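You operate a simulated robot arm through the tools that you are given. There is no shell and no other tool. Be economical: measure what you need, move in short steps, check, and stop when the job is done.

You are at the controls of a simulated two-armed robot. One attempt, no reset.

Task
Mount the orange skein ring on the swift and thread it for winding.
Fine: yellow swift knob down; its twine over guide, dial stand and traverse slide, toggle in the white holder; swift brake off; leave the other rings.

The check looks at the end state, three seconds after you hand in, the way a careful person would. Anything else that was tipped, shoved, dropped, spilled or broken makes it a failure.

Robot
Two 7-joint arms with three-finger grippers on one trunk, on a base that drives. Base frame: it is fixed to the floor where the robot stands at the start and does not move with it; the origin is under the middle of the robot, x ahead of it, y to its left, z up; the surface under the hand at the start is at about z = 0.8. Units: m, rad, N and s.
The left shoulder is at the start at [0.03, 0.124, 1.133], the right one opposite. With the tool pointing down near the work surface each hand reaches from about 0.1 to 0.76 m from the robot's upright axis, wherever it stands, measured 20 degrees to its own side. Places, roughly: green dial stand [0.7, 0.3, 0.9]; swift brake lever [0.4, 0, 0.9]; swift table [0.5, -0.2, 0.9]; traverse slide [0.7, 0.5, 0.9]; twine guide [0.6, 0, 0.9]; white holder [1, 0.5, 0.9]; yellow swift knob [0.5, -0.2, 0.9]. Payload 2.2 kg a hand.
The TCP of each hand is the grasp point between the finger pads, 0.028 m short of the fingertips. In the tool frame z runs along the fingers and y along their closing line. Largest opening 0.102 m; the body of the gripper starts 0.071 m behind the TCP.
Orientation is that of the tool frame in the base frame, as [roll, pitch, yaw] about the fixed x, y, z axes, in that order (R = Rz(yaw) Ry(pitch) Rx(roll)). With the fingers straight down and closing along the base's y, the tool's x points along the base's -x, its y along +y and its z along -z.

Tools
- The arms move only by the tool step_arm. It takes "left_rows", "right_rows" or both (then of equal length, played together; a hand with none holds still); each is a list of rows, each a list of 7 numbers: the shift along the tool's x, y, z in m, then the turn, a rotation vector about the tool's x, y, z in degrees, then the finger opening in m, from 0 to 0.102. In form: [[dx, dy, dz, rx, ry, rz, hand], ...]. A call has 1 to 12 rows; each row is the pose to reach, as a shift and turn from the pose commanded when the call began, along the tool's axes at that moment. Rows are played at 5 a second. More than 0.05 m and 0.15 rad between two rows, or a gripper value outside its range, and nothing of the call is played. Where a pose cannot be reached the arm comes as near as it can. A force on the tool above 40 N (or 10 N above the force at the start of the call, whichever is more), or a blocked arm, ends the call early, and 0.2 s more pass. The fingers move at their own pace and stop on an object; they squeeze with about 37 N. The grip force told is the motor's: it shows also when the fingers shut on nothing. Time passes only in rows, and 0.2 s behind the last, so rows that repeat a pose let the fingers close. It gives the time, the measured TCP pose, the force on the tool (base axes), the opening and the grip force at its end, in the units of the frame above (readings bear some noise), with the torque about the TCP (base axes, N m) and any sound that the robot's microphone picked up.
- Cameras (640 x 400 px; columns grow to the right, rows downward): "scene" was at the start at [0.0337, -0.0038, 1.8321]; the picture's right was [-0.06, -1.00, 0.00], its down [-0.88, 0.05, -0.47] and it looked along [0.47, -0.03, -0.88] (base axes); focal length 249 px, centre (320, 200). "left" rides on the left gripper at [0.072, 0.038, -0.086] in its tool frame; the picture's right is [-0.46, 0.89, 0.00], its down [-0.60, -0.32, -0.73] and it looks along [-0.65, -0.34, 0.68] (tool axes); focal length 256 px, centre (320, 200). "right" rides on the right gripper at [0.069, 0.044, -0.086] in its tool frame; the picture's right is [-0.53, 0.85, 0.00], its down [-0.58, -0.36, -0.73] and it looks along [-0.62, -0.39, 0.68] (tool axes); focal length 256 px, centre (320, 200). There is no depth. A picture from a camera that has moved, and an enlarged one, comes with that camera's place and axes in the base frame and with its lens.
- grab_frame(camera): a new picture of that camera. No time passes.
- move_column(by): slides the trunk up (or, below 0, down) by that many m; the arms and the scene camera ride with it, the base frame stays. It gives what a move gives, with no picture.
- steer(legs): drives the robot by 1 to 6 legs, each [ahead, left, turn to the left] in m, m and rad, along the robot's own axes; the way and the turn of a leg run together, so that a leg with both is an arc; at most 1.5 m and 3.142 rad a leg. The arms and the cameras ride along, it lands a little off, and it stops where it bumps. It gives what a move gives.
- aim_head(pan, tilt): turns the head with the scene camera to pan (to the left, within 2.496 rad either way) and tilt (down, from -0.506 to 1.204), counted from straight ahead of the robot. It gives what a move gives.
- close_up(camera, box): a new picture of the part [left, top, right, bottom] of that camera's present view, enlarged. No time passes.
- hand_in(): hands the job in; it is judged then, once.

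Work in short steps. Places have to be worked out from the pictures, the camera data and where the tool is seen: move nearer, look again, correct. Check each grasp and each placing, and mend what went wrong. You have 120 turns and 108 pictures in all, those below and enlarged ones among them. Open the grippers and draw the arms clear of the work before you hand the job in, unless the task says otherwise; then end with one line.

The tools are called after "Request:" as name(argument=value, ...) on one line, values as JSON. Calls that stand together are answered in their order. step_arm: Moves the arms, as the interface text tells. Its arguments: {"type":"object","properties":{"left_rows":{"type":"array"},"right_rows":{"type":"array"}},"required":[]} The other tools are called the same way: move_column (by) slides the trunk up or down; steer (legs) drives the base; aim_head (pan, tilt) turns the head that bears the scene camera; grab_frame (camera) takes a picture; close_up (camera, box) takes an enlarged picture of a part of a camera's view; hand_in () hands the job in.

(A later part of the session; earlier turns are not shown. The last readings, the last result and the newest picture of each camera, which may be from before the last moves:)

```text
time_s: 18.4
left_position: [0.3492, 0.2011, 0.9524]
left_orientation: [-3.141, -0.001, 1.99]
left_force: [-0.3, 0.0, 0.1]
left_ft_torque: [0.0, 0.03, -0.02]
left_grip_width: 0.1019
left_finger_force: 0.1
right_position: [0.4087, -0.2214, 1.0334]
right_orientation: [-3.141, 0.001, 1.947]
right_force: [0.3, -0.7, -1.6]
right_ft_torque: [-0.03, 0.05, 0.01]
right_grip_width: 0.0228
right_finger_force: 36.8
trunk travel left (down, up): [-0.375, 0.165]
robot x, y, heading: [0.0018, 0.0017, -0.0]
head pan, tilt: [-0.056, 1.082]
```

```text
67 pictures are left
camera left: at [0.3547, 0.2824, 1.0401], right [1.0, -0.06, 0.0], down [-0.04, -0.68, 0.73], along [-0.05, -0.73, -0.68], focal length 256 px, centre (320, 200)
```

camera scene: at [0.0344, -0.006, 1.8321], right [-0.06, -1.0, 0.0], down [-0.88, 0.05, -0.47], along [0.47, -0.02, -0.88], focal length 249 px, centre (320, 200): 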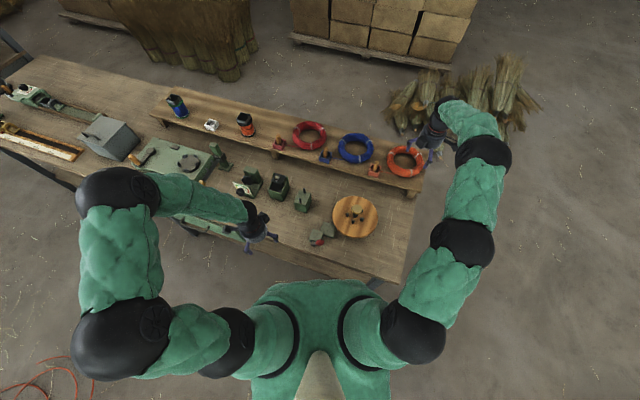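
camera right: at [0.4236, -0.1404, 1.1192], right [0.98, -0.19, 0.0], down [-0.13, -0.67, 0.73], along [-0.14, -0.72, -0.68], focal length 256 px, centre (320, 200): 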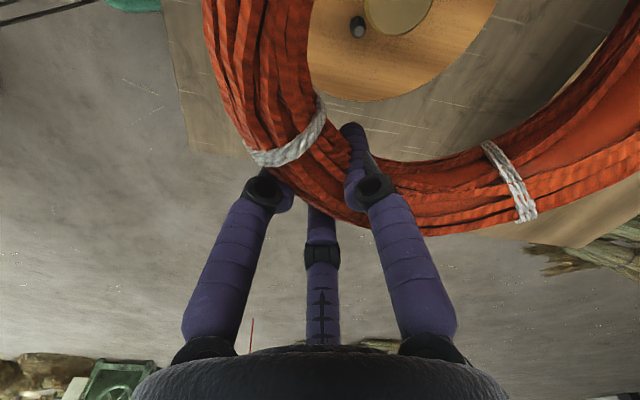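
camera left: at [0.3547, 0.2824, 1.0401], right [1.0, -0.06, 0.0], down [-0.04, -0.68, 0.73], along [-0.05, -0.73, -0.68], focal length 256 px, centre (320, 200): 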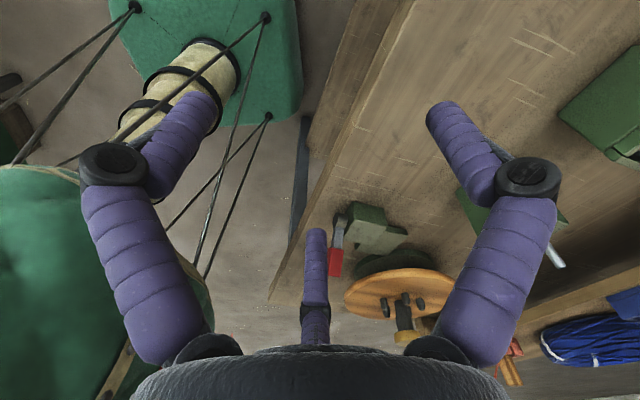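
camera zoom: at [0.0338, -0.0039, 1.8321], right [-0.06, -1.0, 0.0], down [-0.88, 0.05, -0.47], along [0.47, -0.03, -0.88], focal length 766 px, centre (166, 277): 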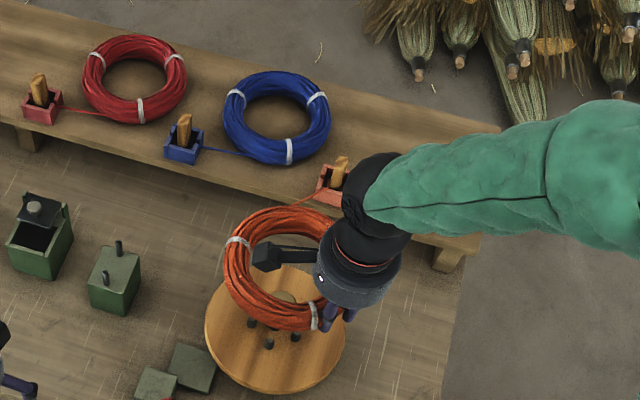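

The ring is centred over the swift within several mm. I nudge slightly and descend most of the way, then check.

Request:
step_arm(right_rows=[[0.001, 0.005, 0.035, 0, 0, 0, 0.01], [0.001, 0.005, 0.07, 0, 0, 0, 0.01], [0.001, 0.005, 0.1, 0, 0, 0, 0.01], [0.001, 0.005, 0.125, 0, 0, 0, 0.01], [0.001, 0.005, 0.14, 0, 0, 0, 0.01]])

Request:
close_up(camera="scene", box=[290, 150, 430, 250])

Request:
close_up(camera="left", box=[300, 180, 480, 350])

Request:
grab_frame(camera="right")

```text
time_s: 19.6
left_position: [0.3493, 0.2, 0.9533]
left_orientation: [3.142, 0.0, 1.989]
left_force: [-0.6, -0.4, 0.3]
left_ft_torque: [0.01, -0.02, 0.01]
left_grip_width: 0.1019
left_finger_force: 0.0
right_position: [0.4118, -0.2181, 0.8929]
right_orientation: [3.141, 0.001, 1.946]
right_force: [0.1, 0.3, -1.0]
right_ft_torque: [-0.06, 0.08, 0.0]
right_grip_width: 0.023
right_finger_force: 37.1
trunk travel left (down, up): [-0.375, 0.165]
robot x, y, heading: [-0.0003, 0.0027, -0.002]
head pan, tilt: [-0.056, 1.082]
```

```text
4.00 times, centred on (360, 200) of scene
camera zoom: at [0.0339, -0.0038, 1.8321], right [-0.06, -1.0, 0.0], down [-0.88, 0.05, -0.47], along [0.47, -0.03, -0.88], focal length 996 px, centre (160, 200)
```

zoom: 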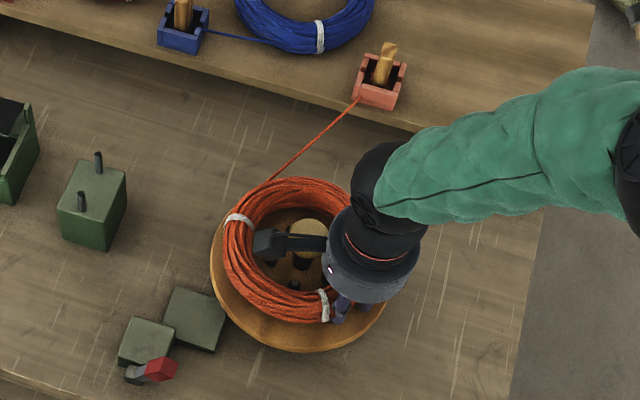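

```text
2.35 times, centred on (390, 265) of left
camera zoom: at [0.3548, 0.2824, 1.0401], right [1.0, -0.06, 0.0], down [-0.04, -0.68, 0.73], along [-0.05, -0.73, -0.68], focal length 602 px, centre (155, 47)
```

zoom: 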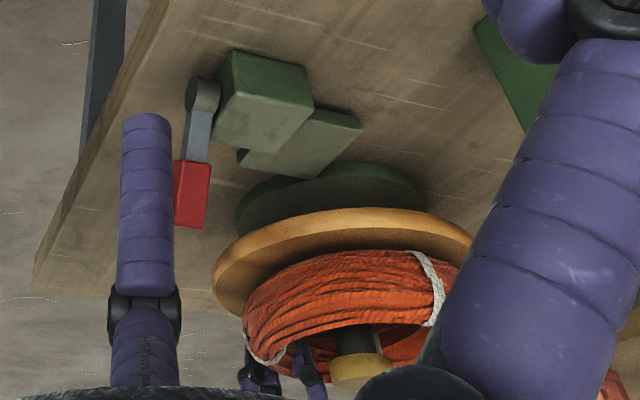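

```text
64 pictures are left
camera right: at [0.4276, -0.1377, 0.9791], right [0.98, -0.19, 0.0], down [-0.13, -0.67, 0.73], along [-0.14, -0.72, -0.68], focal length 256 px, centre (320, 200)
```

right: 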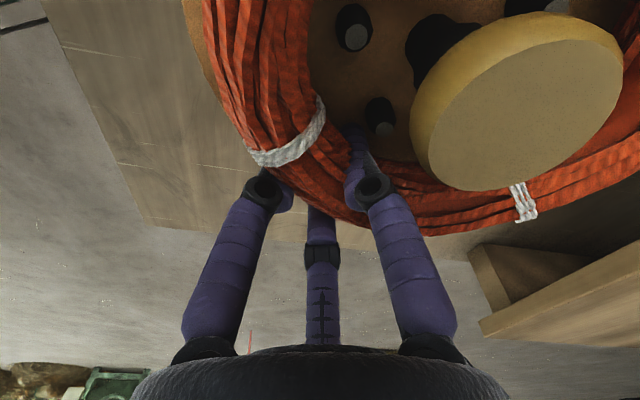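

The ring encloses pegs and knob. I nudge it 5 mm toward centre and lower it onto the disc.

Request:
step_arm(right_rows=[[0.001, 0.005, 0.01, 0, 0, 0, 0.01], [0.001, 0.005, 0.02, 0, 0, 0, 0.01], [0.001, 0.005, 0.026, 0, 0, 0, 0.01], [0.001, 0.005, 0.032, 0, 0, 0, 0.01]])

Request:
grab_frame(camera="right")

Request:
close_up(camera="left", box=[300, 180, 480, 350])

```text
time_s: 20.0
left_position: [0.3479, 0.201, 0.9535]
left_orientation: [-3.14, 0.0, 1.99]
left_force: [0.1, -0.3, -0.4]
left_ft_torque: [0.01, 0.03, 0.03]
left_grip_width: 0.102
left_finger_force: 0.0
right_position: [0.4142, -0.2183, 0.8899]
right_orientation: [-3.138, 0.001, 1.947]
right_force: [-10.9, 2.5, 20.3]
right_ft_torque: [0.15, -0.14, 0.21]
right_grip_width: 0.0228
right_finger_force: 37.1
trunk travel left (down, up): [-0.375, 0.165]
robot x, y, heading: [-0.0001, -0.0024, 0.001]
head pan, tilt: [-0.056, 1.082]
stopped in row 1 (right hand): the force on the tool passed its limit at 55 N (the readings are from after the stop); the commanded pose is now the measured one
```

```text
63 pictures are left
camera right: at [0.4287, -0.1359, 0.975], right [0.98, -0.19, 0.0], down [-0.13, -0.67, 0.73], along [-0.14, -0.72, -0.68], focal length 256 px, centre (320, 200)
```

right: 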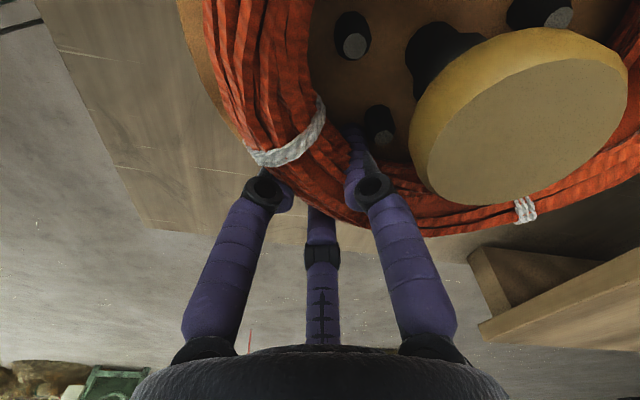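

```text
2.35 times, centred on (390, 265) of left
camera zoom: at [0.3532, 0.2828, 1.0406], right [1.0, -0.07, 0.0], down [-0.04, -0.68, 0.73], along [-0.05, -0.73, -0.68], focal length 602 px, centre (155, 47)
```

zoom: 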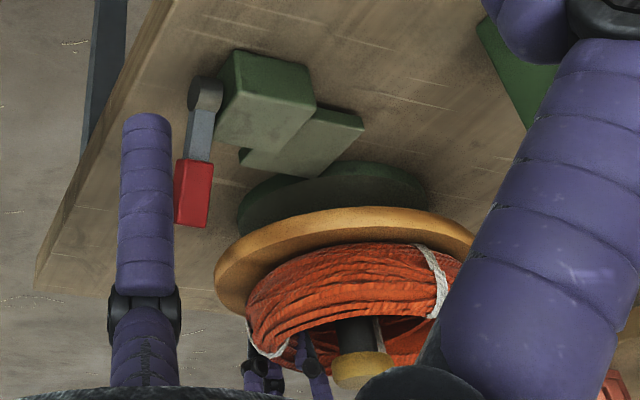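

Stopped by 55 N at TCP z=0.89, so something is touching. I enlarge to see whether it's the disc or a peg.

Request:
close_up(camera="left", box=[380, 255, 510, 345])

Request:
close_up(camera="right", box=[220, 0, 520, 220])

Request:
close_up(camera="scene", box=[335, 180, 395, 240])

```text
4.44 times, centred on (445, 300) of left
camera zoom: at [0.3532, 0.2828, 1.0406], right [1.0, -0.07, 0.0], down [-0.04, -0.68, 0.73], along [-0.05, -0.73, -0.68], focal length 1138 px, centre (-236, -244)
```

zoom: 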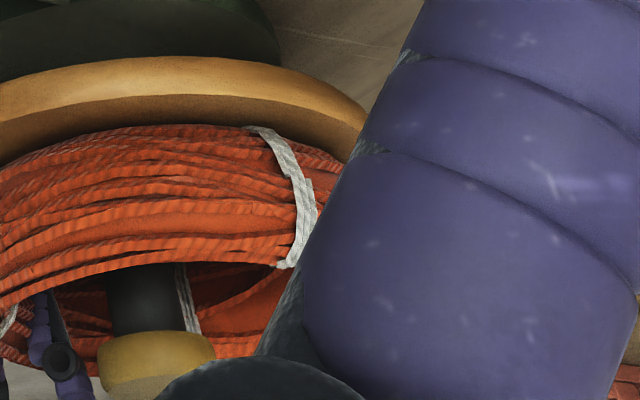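

```text
1.82 times, centred on (370, 110) of right
camera zoom: at [0.4287, -0.1359, 0.975], right [0.98, -0.19, 0.0], down [-0.13, -0.67, 0.73], along [-0.14, -0.72, -0.68], focal length 465 px, centre (229, 364)
```

zoom: 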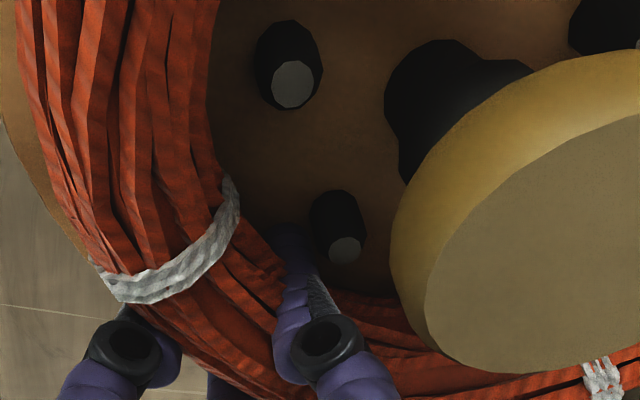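

```text
6.67 times, centred on (365, 210) of scene
camera zoom: at [0.0312, -0.0029, 1.8325], right [-0.06, -1.0, 0.0], down [-0.88, 0.05, -0.47], along [0.47, -0.03, -0.88], focal length 1660 px, centre (20, 133)
```

zoom: 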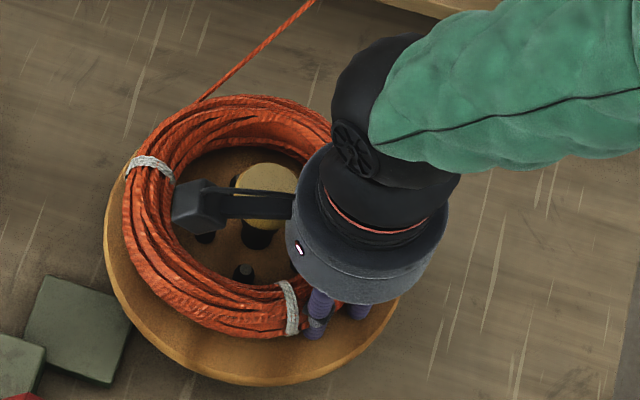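

Ring outer radius is nearer 0.083 and it sits ~6 mm too far forward, so the inner finger probably grazes a peg. I lift 8 mm, shift back (-7,+3) mm and lower again.

Request:
step_arm(right_rows=[[0, 0, -0.008, 0, 0, 0, 0.01], [0.0054, -0.0054, -0.008, 0, 0, 0, 0.01], [0.0054, -0.0054, 0.0, 0, 0, 0, 0.01], [0.0054, -0.0054, 0.005, 0, 0, 0, 0.01], [0.0054, -0.0054, 0.01, 0, 0, 0, 0.01], [0.0054, -0.0054, 0.015, 0, 0, 0, 0.01], [0.0054, -0.0054, 0.02, 0, 0, 0, 0.01]])

Request:
close_up(camera="right", box=[220, 0, 520, 220])

```text
time_s: 21.0
left_position: [0.3477, 0.2008, 0.9537]
left_orientation: [3.141, 0.002, 1.99]
left_force: [0.0, 0.1, 0.7]
left_ft_torque: [0.04, 0.03, 0.0]
left_grip_width: 0.1019
left_finger_force: 0.0
right_position: [0.407, -0.2139, 0.8895]
right_orientation: [-3.139, 0.005, 1.948]
right_force: [-14.7, 3.1, 37.2]
right_ft_torque: [1.1, 1.03, 0.55]
right_grip_width: 0.023
right_finger_force: 37.1
trunk travel left (down, up): [-0.375, 0.165]
robot x, y, heading: [-0.0027, -0.0001, 0.001]
head pan, tilt: [-0.056, 1.082]
stopped in row 4 (right hand): the force on the tool passed its limit at 48 N (the readings are from after the stop); the commanded pose is now the measured one
```

```text
1.82 times, centred on (370, 110) of right
camera zoom: at [0.4216, -0.1332, 0.9747], right [0.98, -0.19, 0.0], down [-0.13, -0.67, 0.74], along [-0.14, -0.72, -0.68], focal length 465 px, centre (229, 364)
```

zoom: 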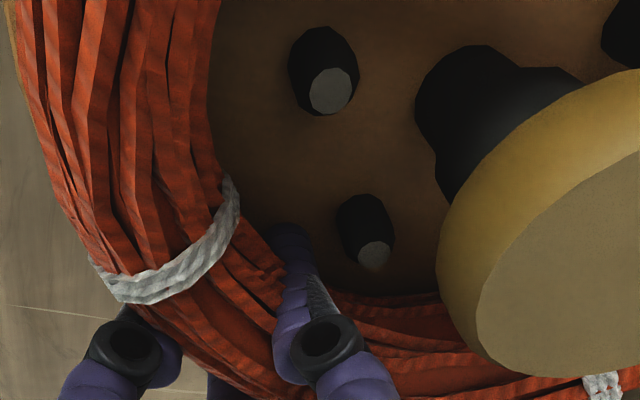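

Same height with the contact on an outer fingertip: the disc top is at ≈0.86, so the ring is down. I ease up 2 mm, open modestly, and look.

Request:
step_arm(right_rows=[[0, 0, -0.002, 0, 0, 0, 0.015], [0, 0, -0.003, 0, 0, 0, 0.03], [0, 0, -0.003, 0, 0, 0, 0.045], [0, 0, -0.003, 0, 0, 0, 0.055], [0, 0, -0.003, 0, 0, 0, 0.055]])

Request:
grab_frame(camera="right")

Request:
close_up(camera="scene", box=[325, 170, 405, 240])

```text
time_s: 22.2
left_position: [0.3483, 0.2001, 0.9525]
left_orientation: [-3.14, 0.001, 1.989]
left_force: [1.1, -0.2, -0.9]
left_ft_torque: [0.01, -0.01, 0.0]
left_grip_width: 0.1019
left_finger_force: 0.0
right_position: [0.4081, -0.215, 0.8894]
right_orientation: [-3.136, 0.003, 1.949]
right_force: [-6.7, 1.2, -2.1]
right_ft_torque: [0.05, 0.06, 0.15]
right_grip_width: 0.0529
right_finger_force: 0.0
trunk travel left (down, up): [-0.375, 0.165]
robot x, y, heading: [-0.0015, -0.0013, 0.0]
head pan, tilt: [-0.056, 1.082]
```

```text
57 pictures are left
camera right: at [0.4224, -0.1328, 0.9751], right [0.98, -0.19, 0.0], down [-0.13, -0.67, 0.73], along [-0.14, -0.72, -0.68], focal length 256 px, centre (320, 200)
```

right: 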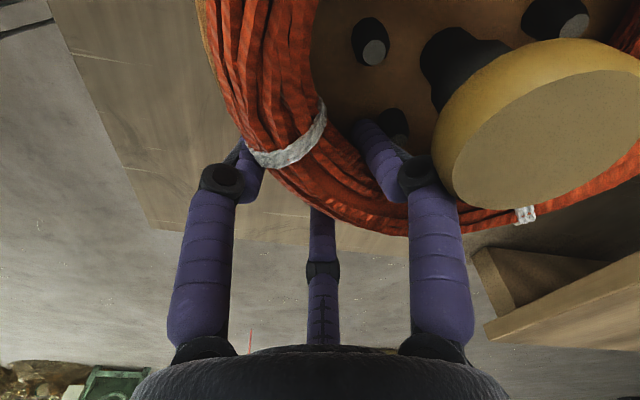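

```text
5.71 times, centred on (365, 205) of scene
camera zoom: at [0.0327, -0.0038, 1.8321], right [-0.06, -1.0, 0.0], down [-0.88, 0.05, -0.47], along [0.47, -0.03, -0.88], focal length 1422 px, centre (63, 171)
```

zoom: 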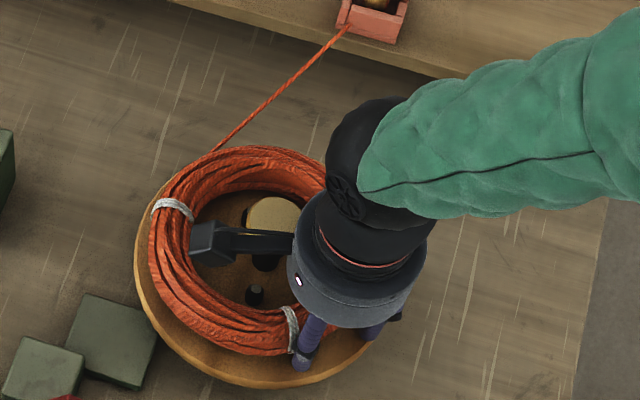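

Released; the inner finger just brushes a peg, so I close to 0.045 and lift straight up to clear the knob.

Request:
step_arm(right_rows=[[0, 0, 0, 0, 0, 0, 0.045], [0, 0, -0.005, 0, 0, 0, 0.045], [0, 0, -0.03, 0, 0, 0, 0.045], [0, 0, -0.07, 0, 0, 0, 0.045], [0, 0, -0.11, 0, 0, 0, 0.045], [-0.04, 0, -0.14, 0, 0, 0, 0.045], [-0.08, 0, -0.14, 0, 0, 0, 0.045]])

Request:
close_up(camera="scene", box=[290, 150, 410, 250])

Request:
close_up(camera="left", box=[300, 180, 480, 350])

```text
time_s: 23.8
left_position: [0.3505, 0.1993, 0.9521]
left_orientation: [-3.141, -0.001, 1.99]
left_force: [0.6, 0.4, 0.2]
left_ft_torque: [0.03, 0.02, 0.02]
left_grip_width: 0.1021
left_finger_force: 0.0
right_position: [0.4392, -0.2904, 1.0257]
right_orientation: [-3.137, 0.004, 1.948]
right_force: [0.8, -0.5, -0.6]
right_ft_torque: [0.01, 0.05, 0.0]
right_grip_width: 0.0451
right_finger_force: 0.1
trunk travel left (down, up): [-0.375, 0.165]
robot x, y, heading: [-0.0032, -0.001, 0.001]
head pan, tilt: [-0.056, 1.082]
```

```text
4.00 times, centred on (350, 200) of scene
camera zoom: at [0.0349, -0.0048, 1.8321], right [-0.06, -1.0, 0.0], down [-0.88, 0.05, -0.47], along [0.47, -0.03, -0.88], focal length 996 px, centre (200, 200)
```

zoom: 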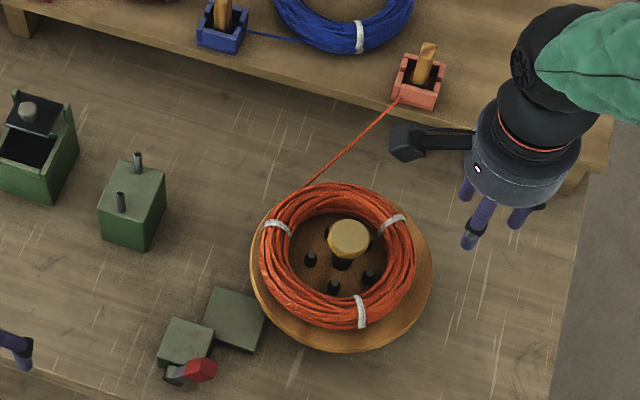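

```text
2.35 times, centred on (390, 265) of left
camera zoom: at [0.3554, 0.2817, 1.0399], right [1.0, -0.07, 0.0], down [-0.04, -0.68, 0.73], along [-0.05, -0.73, -0.68], focal length 602 px, centre (155, 47)
```

zoom: 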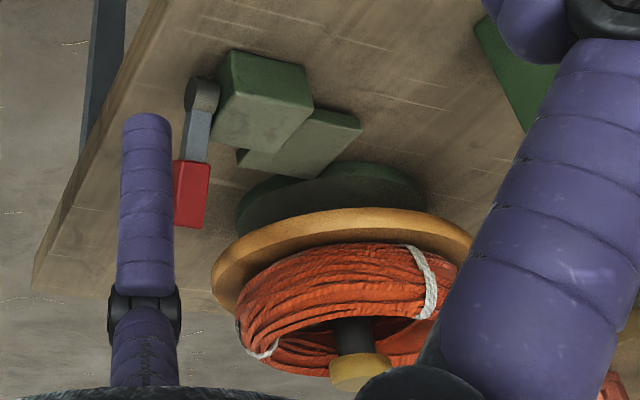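

The ring sits properly around the pegs. Knob centre triangulates to (0.467,-0.184), top ≈0.925. I close the fingers and hover above it.

Request:
step_arm(right_rows=[[0.03, 0.022, 0, 0, 0, 0, 0.02], [0.06, 0.044, 0, 0, 0, 0, 0.0], [0.0883, 0.065, 0, 0, 0, 0, 0], [0.0883, 0.065, 0.03, 0, 0, 0, 0], [0.0883, 0.065, 0.045, 0, 0, 0, 0]])

Request:
grab_frame(camera="right")

Request:
close_up(camera="scene", box=[310, 160, 410, 240])

```text
time_s: 25.0
left_position: [0.3484, 0.2009, 0.9521]
left_orientation: [3.141, -0.001, 1.99]
left_force: [0.4, 0.0, 1.2]
left_ft_torque: [0.01, -0.01, -0.02]
left_grip_width: 0.1024
left_finger_force: 0.1
right_position: [0.4687, -0.1842, 0.9847]
right_orientation: [-3.139, 0.005, 1.947]
right_force: [0.3, 0.2, -0.6]
right_ft_torque: [0.0, 0.01, 0.01]
right_grip_width: 0.0019
right_finger_force: 31.5
trunk travel left (down, up): [-0.375, 0.165]
robot x, y, heading: [0.002, -0.0022, -0.006]
head pan, tilt: [-0.056, 1.082]
```

```text
53 pictures are left
camera right: at [0.4829, -0.1017, 1.0703], right [0.98, -0.19, 0.0], down [-0.13, -0.67, 0.73], along [-0.14, -0.72, -0.68], focal length 256 px, centre (320, 200)
```

right: 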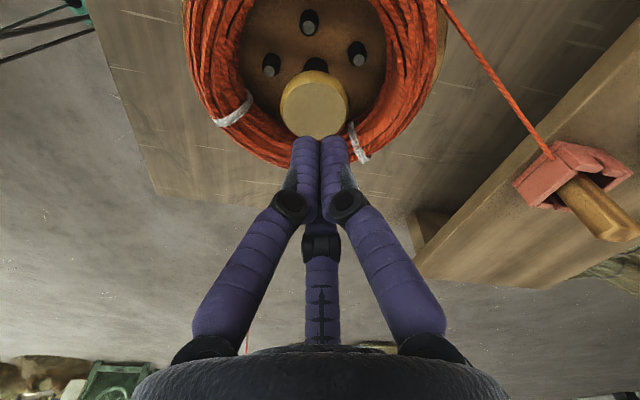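

```text
5.00 times, centred on (360, 200) of scene
camera zoom: at [0.0336, -0.0033, 1.8321], right [-0.06, -1.0, 0.0], down [-0.88, 0.05, -0.47], along [0.47, -0.03, -0.88], focal length 1245 px, centre (120, 200)
```

zoom: 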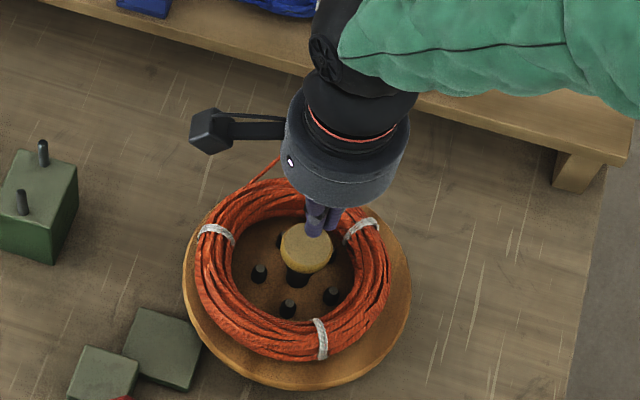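

Aligned over the knob, about 2–3 cm above it. I press down in small rows.

Request:
step_arm(right_rows=[[0, 0, 0.015, 0, 0, 0, 0], [0, 0, 0.025, 0, 0, 0, 0], [0, 0, 0.035, 0, 0, 0, 0], [0, 0, 0.045, 0, 0, 0, 0], [0, 0, 0.055, 0, 0, 0, 0], [0, 0, 0.065, 0, 0, 0, 0], [0, 0, 0.075, 0, 0, 0, 0]])

Request:
close_up(camera="scene", box=[310, 160, 410, 240])

```text
time_s: 26.3
left_position: [0.3474, 0.2008, 0.953]
left_orientation: [3.141, 0.001, 1.99]
left_force: [1.0, -0.1, 0.0]
left_ft_torque: [0.02, 0.06, 0.01]
left_grip_width: 0.102
left_finger_force: 0.1
right_position: [0.4686, -0.1829, 0.9318]
right_orientation: [3.138, 0.008, 1.944]
right_force: [-14.3, 5.8, 35.5]
right_ft_torque: [0.2, 0.41, 0.05]
right_grip_width: 0.0058
right_finger_force: 31.5
trunk travel left (down, up): [-0.375, 0.165]
robot x, y, heading: [0.0008, -0.0001, 0.004]
head pan, tilt: [-0.056, 1.082]
stopped in row 6 (right hand): the force on the tool passed its limit at 46 N (the readings are from after the stop); the commanded pose is now the measured one
```

```text
5.00 times, centred on (360, 200) of scene
camera zoom: at [0.0306, -0.0026, 1.8325], right [-0.06, -1.0, 0.0], down [-0.88, 0.05, -0.47], along [0.47, -0.03, -0.88], focal length 1245 px, centre (120, 200)
```

zoom: 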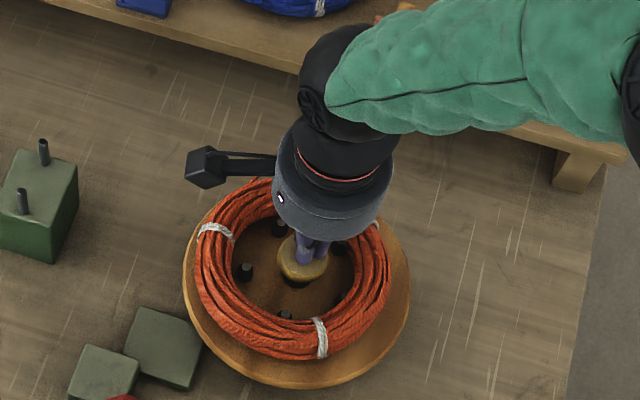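

The knob went down and the pegs spread outward. I lift to see whether it holds and is fully down.

Request:
step_arm(right_rows=[[0, 0, -0.03, 0, 0, 0, 0], [0, 0, -0.07, 0, 0, 0, 0], [-0.045, 0, -0.08, 0, 0, 0, 0], [-0.09, 0, -0.08, 0, 0, 0, 0.02]])

Request:
close_up(camera="scene", box=[310, 160, 410, 240])

Request:
close_up(camera="left", box=[300, 180, 480, 350])

```text
time_s: 27.3
left_position: [0.3476, 0.2003, 0.9532]
left_orientation: [-3.14, -0.001, 1.989]
left_force: [0.6, 0.5, 0.0]
left_ft_torque: [0.01, 0.02, 0.02]
left_grip_width: 0.1022
left_finger_force: 0.0
right_position: [0.5008, -0.2669, 1.0104]
right_orientation: [3.14, 0.006, 1.944]
right_force: [-0.7, -0.6, 0.6]
right_ft_torque: [0.0, -0.03, 0.02]
right_grip_width: 0.02
right_finger_force: 0.0
trunk travel left (down, up): [-0.375, 0.165]
robot x, y, heading: [0.0002, -0.0027, -0.003]
head pan, tilt: [-0.056, 1.082]
```

```text
5.00 times, centred on (360, 200) of scene
camera zoom: at [0.0336, -0.0045, 1.8321], right [-0.06, -1.0, 0.0], down [-0.88, 0.05, -0.47], along [0.47, -0.03, -0.88], focal length 1245 px, centre (120, 200)
```

zoom: 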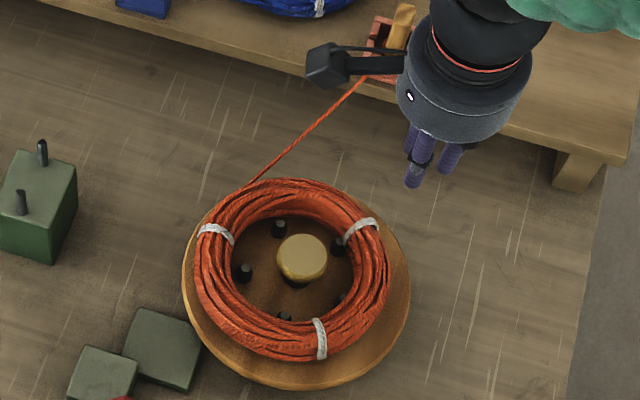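

```text
2.35 times, centred on (390, 265) of left
camera zoom: at [0.3548, 0.2818, 1.0402], right [1.0, -0.07, 0.0], down [-0.04, -0.68, 0.73], along [-0.05, -0.73, -0.68], focal length 602 px, centre (155, 47)
```

zoom: 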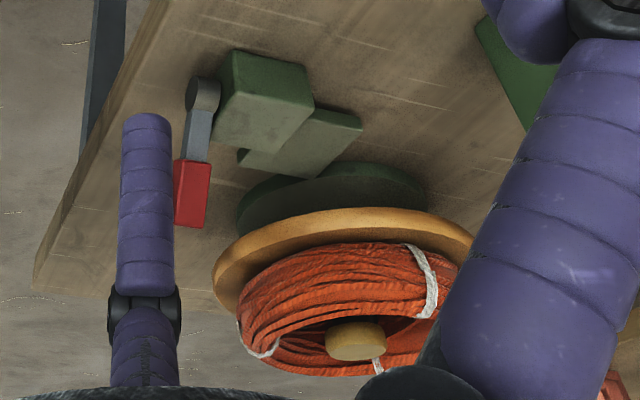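

The knob stays down. I press once more to confirm it is at its end stop.

Request:
step_arm(right_rows=[[0.045, 0, 0, 0, 0, 0, 0], [0.09, 0, 0.0, 0, 0, 0, 0], [0.09, 0, 0.04, 0, 0, 0, 0], [0.09, 0, 0.07, 0, 0, 0, 0], [0.09, 0, 0.078, 0, 0, 0, 0], [0.09, 0, 0.083, 0, 0, 0, 0], [0.09, 0, 0.088, 0, 0, 0, 0], [0.09, 0, 0.094, 0, 0, 0, 0], [0.09, 0, 0.1, 0, 0, 0, 0]])

```text
time_s: 28.8
left_position: [0.346, 0.2013, 0.9538]
left_orientation: [3.14, -0.001, 1.989]
left_force: [-0.1, -0.8, 0.8]
left_ft_torque: [0.0, 0.02, -0.03]
left_grip_width: 0.102
left_finger_force: 0.1
right_position: [0.4716, -0.1859, 0.9314]
right_orientation: [3.131, 0.017, 1.943]
right_force: [-14.7, 3.5, 34.8]
right_ft_torque: [0.15, 0.62, 0.04]
right_grip_width: 0.002
right_finger_force: 31.6
trunk travel left (down, up): [-0.375, 0.165]
robot x, y, heading: [-0.0014, -0.0047, -0.003]
head pan, tilt: [-0.056, 1.082]
stopped in row 7 (right hand): the force on the tool passed its limit at 47 N (the readings are from after the stop); the commanded pose is now the measured one
```

Same height at 47 N, so the knob is at its stop. Next: brake. I lift and bring the closed right fingers to the right side of the red lever grip.

Request:
step_arm(right_rows=[[0, 0, -0.03, 0, 0, 0, 0], [0, 0, -0.06, 0, 0, 0, 0], [0.035, -0.02, -0.06, 0, 0, 0, 0], [0.07, -0.04, -0.06, 0, 0, 0, 0], [0.105, -0.06, -0.06, 0, 0, 0, 0], [0.139, -0.0784, -0.06, 0, 0, 0, 0], [0.139, -0.0784, -0.02, 0, 0, 0, 0], [0.139, -0.0784, 0.01, 0, 0, 0, 0]])

Request:
close_up(camera="scene", box=[290, 190, 370, 260])

Request:
close_up(camera="left", box=[280, 180, 440, 300])

```text
time_s: 30.6
left_position: [0.3488, 0.2005, 0.9524]
left_orientation: [3.141, 0.0, 1.989]
left_force: [0.0, -0.3, 0.4]
left_ft_torque: [-0.02, -0.02, 0.02]
left_grip_width: 0.1023
left_finger_force: 0.1
right_position: [0.3487, -0.0849, 0.9174]
right_orientation: [3.131, 0.014, 1.943]
right_force: [-0.5, -0.4, -0.5]
right_ft_torque: [-0.01, 0.01, 0.04]
right_grip_width: 0.002
right_finger_force: 31.5
trunk travel left (down, up): [-0.375, 0.165]
robot x, y, heading: [0.0022, -0.0047, -0.001]
head pan, tilt: [-0.056, 1.082]
```

```text
5.71 times, centred on (330, 225) of scene
camera zoom: at [0.0329, -0.0036, 1.8321], right [-0.06, -1.0, 0.0], down [-0.88, 0.05, -0.47], along [0.47, -0.03, -0.88], focal length 1422 px, centre (263, 57)
```

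zoom: 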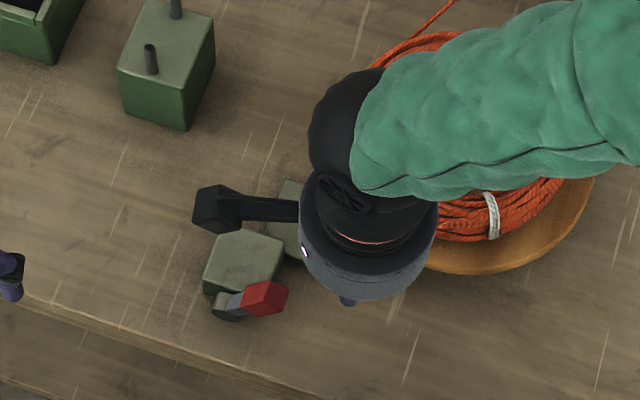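

```text
3.33 times, centred on (360, 240) of left
camera zoom: at [0.3544, 0.2823, 1.0401], right [1.0, -0.07, 0.0], down [-0.04, -0.68, 0.73], along [-0.05, -0.73, -0.68], focal length 853 px, centre (187, 67)
```

zoom: 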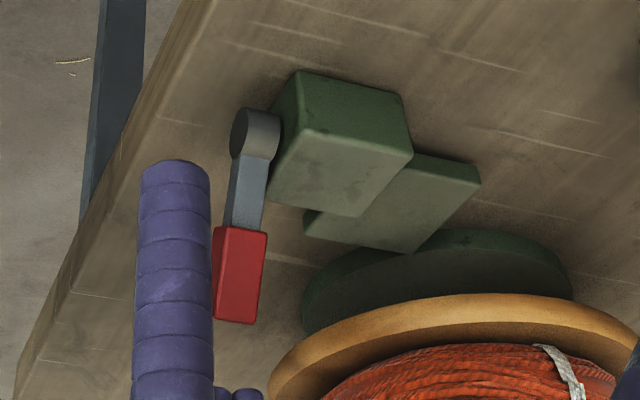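

The finger is level with the lever grip. I lower ~3 cm and sweep left to push the lever over.

Request:
step_arm(right_rows=[[0, 0, 0.03, 0, 0, 0, 0], [0.028, 0.011, 0.03, 0, 0, 0, 0], [0.047, 0.018, 0.03, 0, 0, 0, 0], [0.06, 0.0235, 0.03, 0, 0, 0, 0], [0.075, 0.029, 0.028, 0, 0, 0, 0], [0.09, 0.035, 0.028, 0, 0, 0, 0], [0.103, 0.04, 0.028, 0, 0, 0, 0]])

Request:
close_up(camera="scene", box=[290, 190, 370, 260])

Request:
close_up(camera="left", box=[280, 180, 440, 300])

```text
time_s: 32.2
left_position: [0.3487, 0.2, 0.9518]
left_orientation: [-3.141, 0.0, 1.988]
left_force: [-0.6, 0.3, 0.0]
left_ft_torque: [-0.01, -0.03, 0.02]
left_grip_width: 0.1021
left_finger_force: 0.1
right_position: [0.3494, 0.0269, 0.8869]
right_orientation: [3.133, 0.012, 1.943]
right_force: [0.2, -0.7, 0.0]
right_ft_torque: [0.0, 0.0, -0.01]
right_grip_width: 0.0021
right_finger_force: 31.6
trunk travel left (down, up): [-0.375, 0.165]
robot x, y, heading: [0.0008, 0.0029, 0.0]
head pan, tilt: [-0.056, 1.082]
```

```text
5.71 times, centred on (330, 225) of scene
camera zoom: at [0.0333, -0.003, 1.8321], right [-0.06, -1.0, 0.0], down [-0.88, 0.05, -0.47], along [0.47, -0.03, -0.88], focal length 1422 px, centre (263, 57)
```

zoom: 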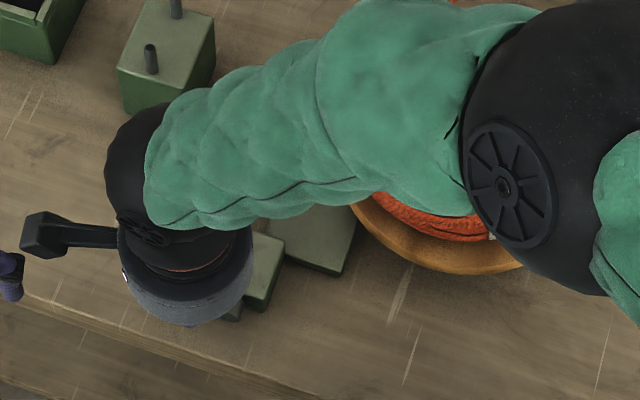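

```text
3.33 times, centred on (360, 240) of left
camera zoom: at [0.3545, 0.2827, 1.04], right [1.0, -0.07, 0.0], down [-0.04, -0.68, 0.73], along [-0.05, -0.73, -0.68], focal length 853 px, centre (187, 67)
```

zoom: 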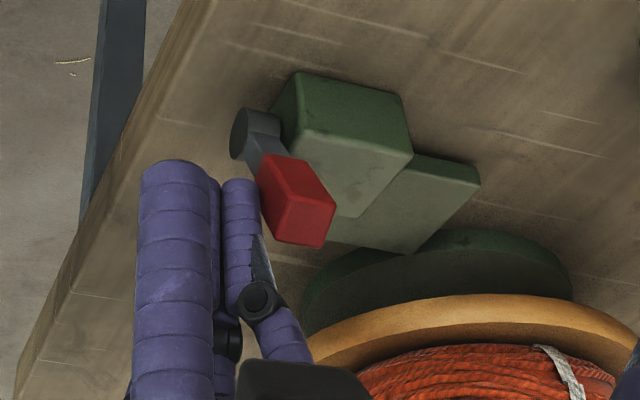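

The lever has swung (it seems to turn in a roughly horizontal plane). I raise the hand away and look at lever and pad.

Request:
step_arm(right_rows=[[0, 0, -0.03, 0, 0, 0, 0], [0, 0, -0.07, 0, 0, 0, 0], [-0.045, -0.01, -0.1, 0, 0, 0, 0], [-0.09, -0.02, -0.12, 0, 0, 0, 0], [-0.135, -0.03, -0.12, 0, 0, 0, 0.02], [-0.18, -0.04, -0.12, 0, 0, 0, 0.04]])

Request:
close_up(camera="scene", box=[300, 200, 360, 250])

Request:
close_up(camera="left", box=[320, 190, 440, 280])

```text
refused: row 3 steps farther than a row can; nothing moved
```

```text
8.00 times, centred on (330, 225) of scene
camera zoom: at [0.0333, -0.003, 1.8321], right [-0.06, -1.0, 0.0], down [-0.88, 0.05, -0.47], along [0.47, -0.03, -0.88], focal length 1992 px, centre (240, 0)
```

zoom: 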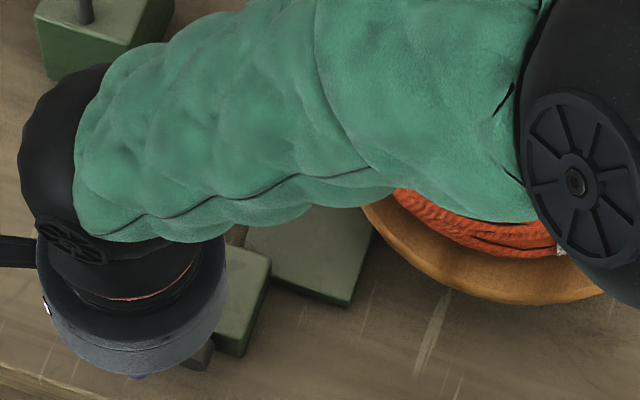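

```text
4.44 times, centred on (380, 235) of left
camera zoom: at [0.3545, 0.2827, 1.04], right [1.0, -0.07, 0.0], down [-0.04, -0.68, 0.73], along [-0.05, -0.73, -0.68], focal length 1138 px, centre (53, 44)
```

zoom: 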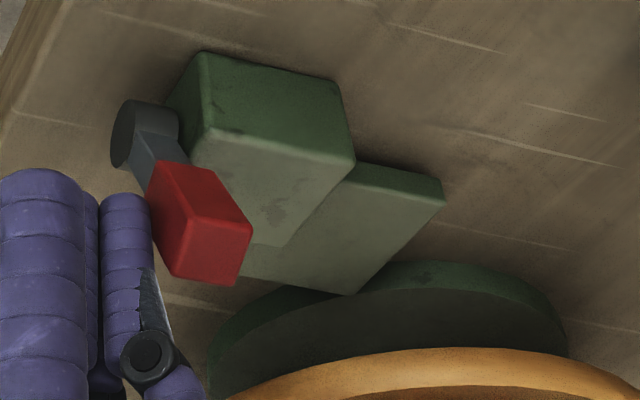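

The rows were too large; I lift with smaller steps.

Request:
step_arm(right_rows=[[0, 0, -0.03, 0, 0, 0, 0], [0, 0, -0.07, 0, 0, 0, 0], [-0.02, -0.01, -0.1, 0, 0, 0, 0], [-0.06, -0.02, -0.12, 0, 0, 0, 0], [-0.1, -0.03, -0.12, 0, 0, 0, 0.02], [-0.14, -0.04, -0.12, 0, 0, 0, 0.04], [-0.18, -0.04, -0.12, 0, 0, 0, 0.04], [-0.22, -0.03, -0.12, 0, 0, 0, 0.04]])

Request:
close_up(camera="scene", box=[300, 200, 360, 250])

Request:
close_up(camera="left", box=[320, 190, 440, 280])

```text
time_s: 34.0
left_position: [0.3503, 0.1996, 0.952]
left_orientation: [-3.14, 0.001, 1.989]
left_force: [0.4, -0.7, 0.4]
left_ft_torque: [0.01, 0.02, -0.03]
left_grip_width: 0.1019
left_finger_force: 0.0
right_position: [0.4049, -0.1906, 1.0088]
right_orientation: [3.132, 0.01, 1.943]
right_force: [0.3, 0.1, 0.8]
right_ft_torque: [-0.03, 0.01, 0.0]
right_grip_width: 0.0402
right_finger_force: 0.0
trunk travel left (down, up): [-0.375, 0.165]
robot x, y, heading: [0.0033, 0.0008, 0.002]
head pan, tilt: [-0.056, 1.082]
```

```text
8.00 times, centred on (330, 225) of scene
camera zoom: at [0.0345, -0.0048, 1.8321], right [-0.06, -1.0, 0.0], down [-0.88, 0.05, -0.47], along [0.47, -0.03, -0.88], focal length 1992 px, centre (240, 0)
```

zoom: 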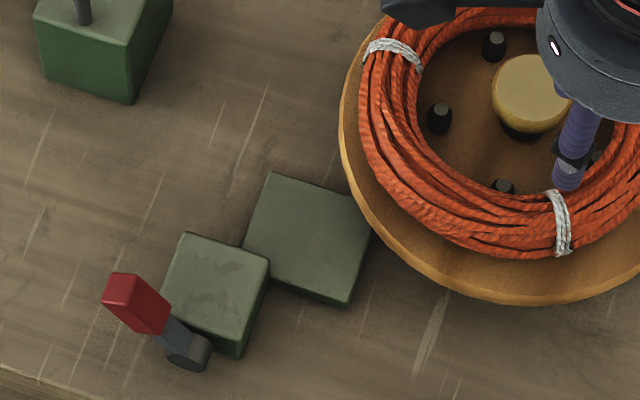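

```text
4.44 times, centred on (380, 235) of left
camera zoom: at [0.3552, 0.2817, 1.04], right [1.0, -0.07, 0.0], down [-0.04, -0.68, 0.73], along [-0.05, -0.73, -0.68], focal length 1138 px, centre (53, 44)
```

zoom: 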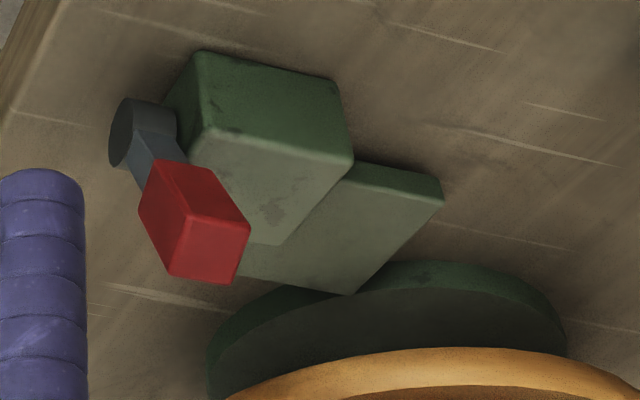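

The lever now leans left (off side), and rests there. Next the toggle: triangulated tip ≈(0.672,-0.294,0.96). I move the right camera to inspect it closely.

Request:
step_arm(right_rows=[[-0.015, 0.037, -0.01, 0, 0, 0, 0.06], [-0.029, 0.075, -0.01, 0, 0, 0, 0.06], [-0.044, 0.112, -0.01, 0, 0, 0, 0.06], [-0.058, 0.149, -0.01, 0, 0, 0, 0.06], [-0.073, 0.186, -0.01, 0, 0, 0, 0.06], [-0.088, 0.224, -0.01, 0, 0, 0, 0.06], [-0.102, 0.261, -0.01, 0, 0, 0, 0.06]])

Request:
grab_frame(camera="right")

Request:
close_up(camera="scene", box=[320, 145, 420, 225])

```text
time_s: 35.6
left_position: [0.3501, 0.2011, 0.9522]
left_orientation: [-3.141, -0.001, 1.989]
left_force: [1.1, -0.1, 0.2]
left_ft_torque: [0.02, 0.03, -0.01]
left_grip_width: 0.1019
left_finger_force: 0.2
right_position: [0.6813, -0.1851, 1.0244]
right_orientation: [3.133, 0.013, 1.945]
right_force: [0.5, 0.6, 0.4]
right_ft_torque: [0.01, 0.05, -0.01]
right_grip_width: 0.0598
right_finger_force: 0.1
trunk travel left (down, up): [-0.375, 0.165]
robot x, y, heading: [-0.0004, -0.0019, 0.002]
head pan, tilt: [-0.056, 1.082]
```

```text
40 pictures are left
camera right: at [0.6953, -0.1034, 1.1099], right [0.98, -0.19, 0.01], down [-0.14, -0.66, 0.73], along [-0.13, -0.72, -0.68], focal length 256 px, centre (320, 200)
```

right: 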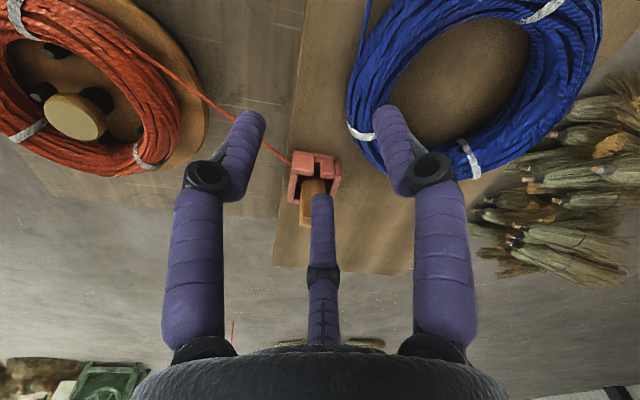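

```text
5.00 times, centred on (370, 185) of scene
camera zoom: at [0.0355, -0.0034, 1.8321], right [-0.06, -1.0, 0.0], down [-0.88, 0.05, -0.47], along [0.47, -0.03, -0.88], focal length 1245 px, centre (70, 275)
```

zoom: 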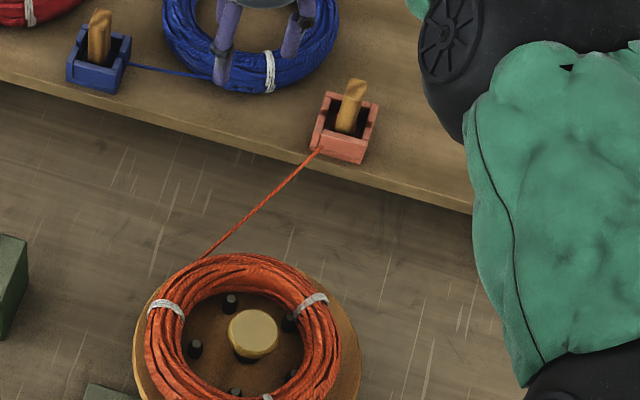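

The toggle is partly hidden. I place the open hand directly above it (≈(0.662,-0.288)) to see it between the fingers.

Request:
step_arm(right_rows=[[-0.03, -0.018, -0.01, 0, 0, 0, 0.08], [-0.06, -0.036, -0.01, 0, 0, 0, 0.1], [-0.089, -0.055, -0.01, 0, 0, 0, 0.1], [-0.089, -0.055, -0.01, 0, 0, 0, 0.1]])

Request:
close_up(camera="right", box=[200, 20, 440, 220])

Request:
close_up(camera="scene", box=[350, 130, 420, 190])

```text
time_s: 36.6
left_position: [0.3503, 0.2011, 0.9528]
left_orientation: [3.14, 0.0, 1.991]
left_force: [-0.7, 0.1, -0.2]
left_ft_torque: [-0.01, 0.02, -0.02]
left_grip_width: 0.1021
left_finger_force: 0.0
right_position: [0.6611, -0.2906, 1.0341]
right_orientation: [3.132, 0.012, 1.943]
right_force: [0.7, -0.3, 0.1]
right_ft_torque: [-0.03, 0.02, 0.0]
right_grip_width: 0.1
right_finger_force: 0.0
trunk travel left (down, up): [-0.375, 0.165]
robot x, y, heading: [0.0021, -0.0001, 0.003]
head pan, tilt: [-0.056, 1.082]
```

```text
2.00 times, centred on (320, 120) of right
camera zoom: at [0.6744, -0.2078, 1.1198], right [0.98, -0.19, 0.01], down [-0.14, -0.66, 0.74], along [-0.13, -0.72, -0.68], focal length 512 px, centre (320, 360)
```

zoom: 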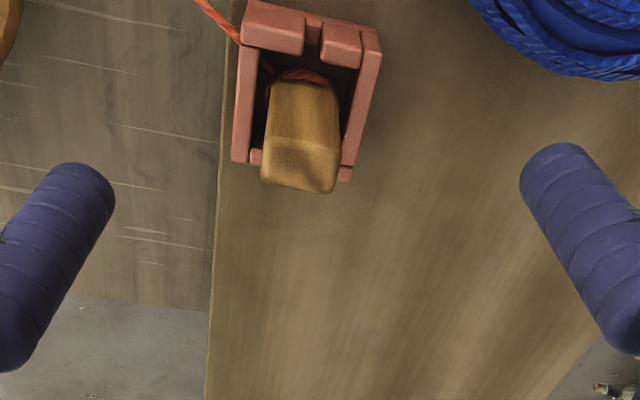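

```text
6.67 times, centred on (385, 160) of scene
camera zoom: at [0.0341, -0.0027, 1.8321], right [-0.06, -1.0, 0.0], down [-0.88, 0.05, -0.47], along [0.47, -0.03, -0.88], focal length 1660 px, centre (-113, 467)
```

zoom: 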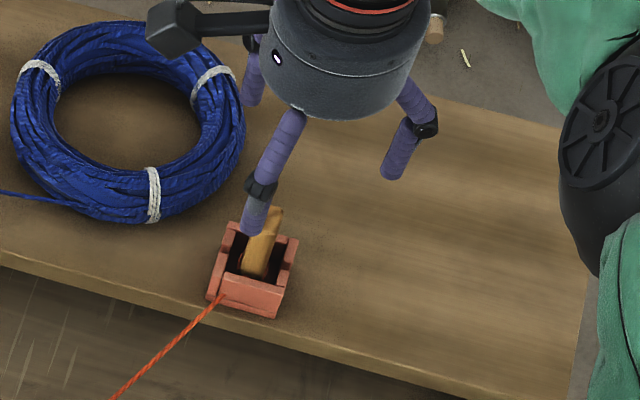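

Toggle is almost upright, tip ≈(0.655,-0.287,0.965). I descend to TCP z≈0.963 and close on it.

Request:
step_arm(right_rows=[[0.006, -0.004, 0.03, 0, 0, 0, 0.08], [0.006, -0.004, 0.055, 0, 0, 0, 0.08], [0.006, -0.004, 0.071, 0, 0, 0, 0.07], [0.006, -0.004, 0.071, 0, 0, 0, 0.05], [0.006, -0.004, 0.071, 0, 0, 0, 0.03], [0.006, -0.004, 0.071, 0, 0, 0, 0.005], [0.006, -0.004, 0.071, 0, 0, 0, 0.005]])

Request:
close_up(camera="right", box=[200, 20, 440, 220])

```text
time_s: 38.2
left_position: [0.3489, 0.2015, 0.9527]
left_orientation: [3.141, 0.0, 1.99]
left_force: [-1.1, 0.2, -0.1]
left_ft_torque: [-0.01, 0.0, 0.0]
left_grip_width: 0.1017
left_finger_force: 0.1
right_position: [0.6559, -0.2869, 0.9627]
right_orientation: [3.132, 0.012, 1.945]
right_force: [0.5, -0.8, -0.2]
right_ft_torque: [0.04, 0.02, 0.01]
right_grip_width: 0.0266
right_finger_force: 37.0
trunk travel left (down, up): [-0.375, 0.165]
robot x, y, heading: [0.0028, 0.0033, 0.003]
head pan, tilt: [-0.056, 1.082]
```

```text
2.00 times, centred on (320, 120) of right
camera zoom: at [0.6698, -0.2051, 1.0486], right [0.98, -0.19, 0.01], down [-0.14, -0.66, 0.73], along [-0.13, -0.72, -0.68], focal length 512 px, centre (320, 360)
```

zoom: 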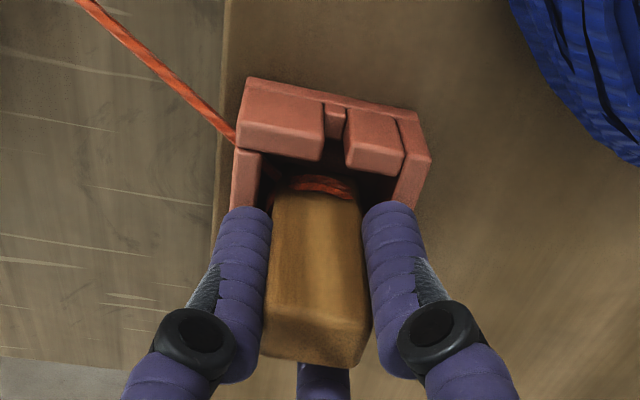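

The toggle is gripped (0.0266 m). I lift it straight up out of its holder and check.

Request:
step_arm(right_rows=[[0, 0, -0.015, 0, 0, 0, 0.005], [0, 0, -0.03, 0, 0, 0, 0.005], [0, 0, -0.05, 0, 0, 0, 0.005], [0, 0, -0.07, 0, 0, 0, 0.005]])

Request:
grab_frame(camera="right")

Request:
close_up(camera="scene", box=[230, 140, 390, 240])

```text
time_s: 39.2
left_position: [0.3489, 0.2011, 0.9519]
left_orientation: [3.139, 0.0, 1.99]
left_force: [-0.4, 0.2, 0.1]
left_ft_torque: [0.02, -0.02, 0.01]
left_grip_width: 0.1022
left_finger_force: 0.1
right_position: [0.6541, -0.2874, 1.0315]
right_orientation: [3.133, 0.012, 1.945]
right_force: [-0.3, 0.4, 0.2]
right_ft_torque: [-0.01, 0.01, 0.0]
right_grip_width: 0.0266
right_finger_force: 37.3
trunk travel left (down, up): [-0.375, 0.165]
robot x, y, heading: [0.0027, -0.0052, 0.001]
head pan, tilt: [-0.056, 1.082]
```

```text
35 pictures are left
camera right: at [0.6681, -0.2062, 1.1171], right [0.98, -0.19, 0.01], down [-0.14, -0.66, 0.73], along [-0.13, -0.72, -0.68], focal length 256 px, centre (320, 200)
```

right: 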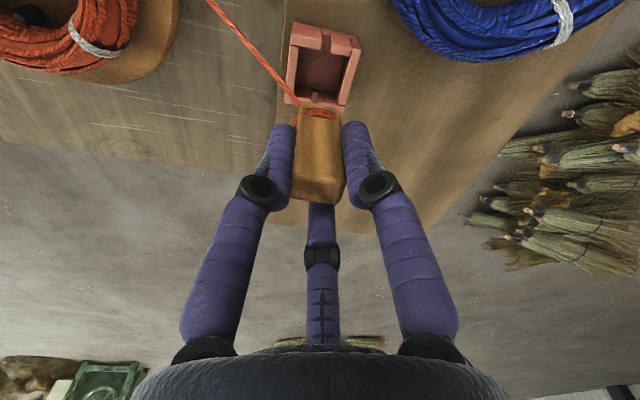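

```text
4.00 times, centred on (310, 190) of scene
camera zoom: at [0.0332, -0.0038, 1.8321], right [-0.06, -1.0, 0.0], down [-0.88, 0.05, -0.47], along [0.47, -0.03, -0.88], focal length 996 px, centre (360, 240)
```

zoom: 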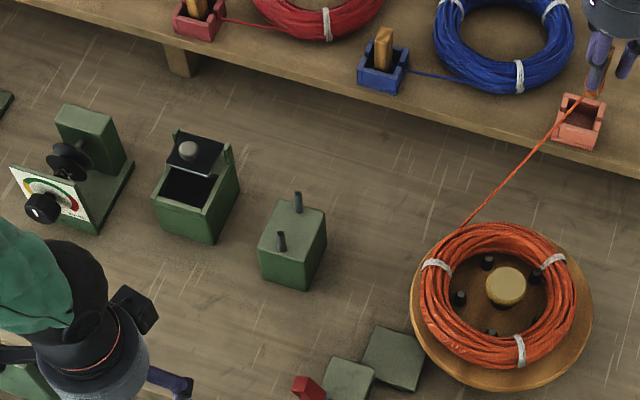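

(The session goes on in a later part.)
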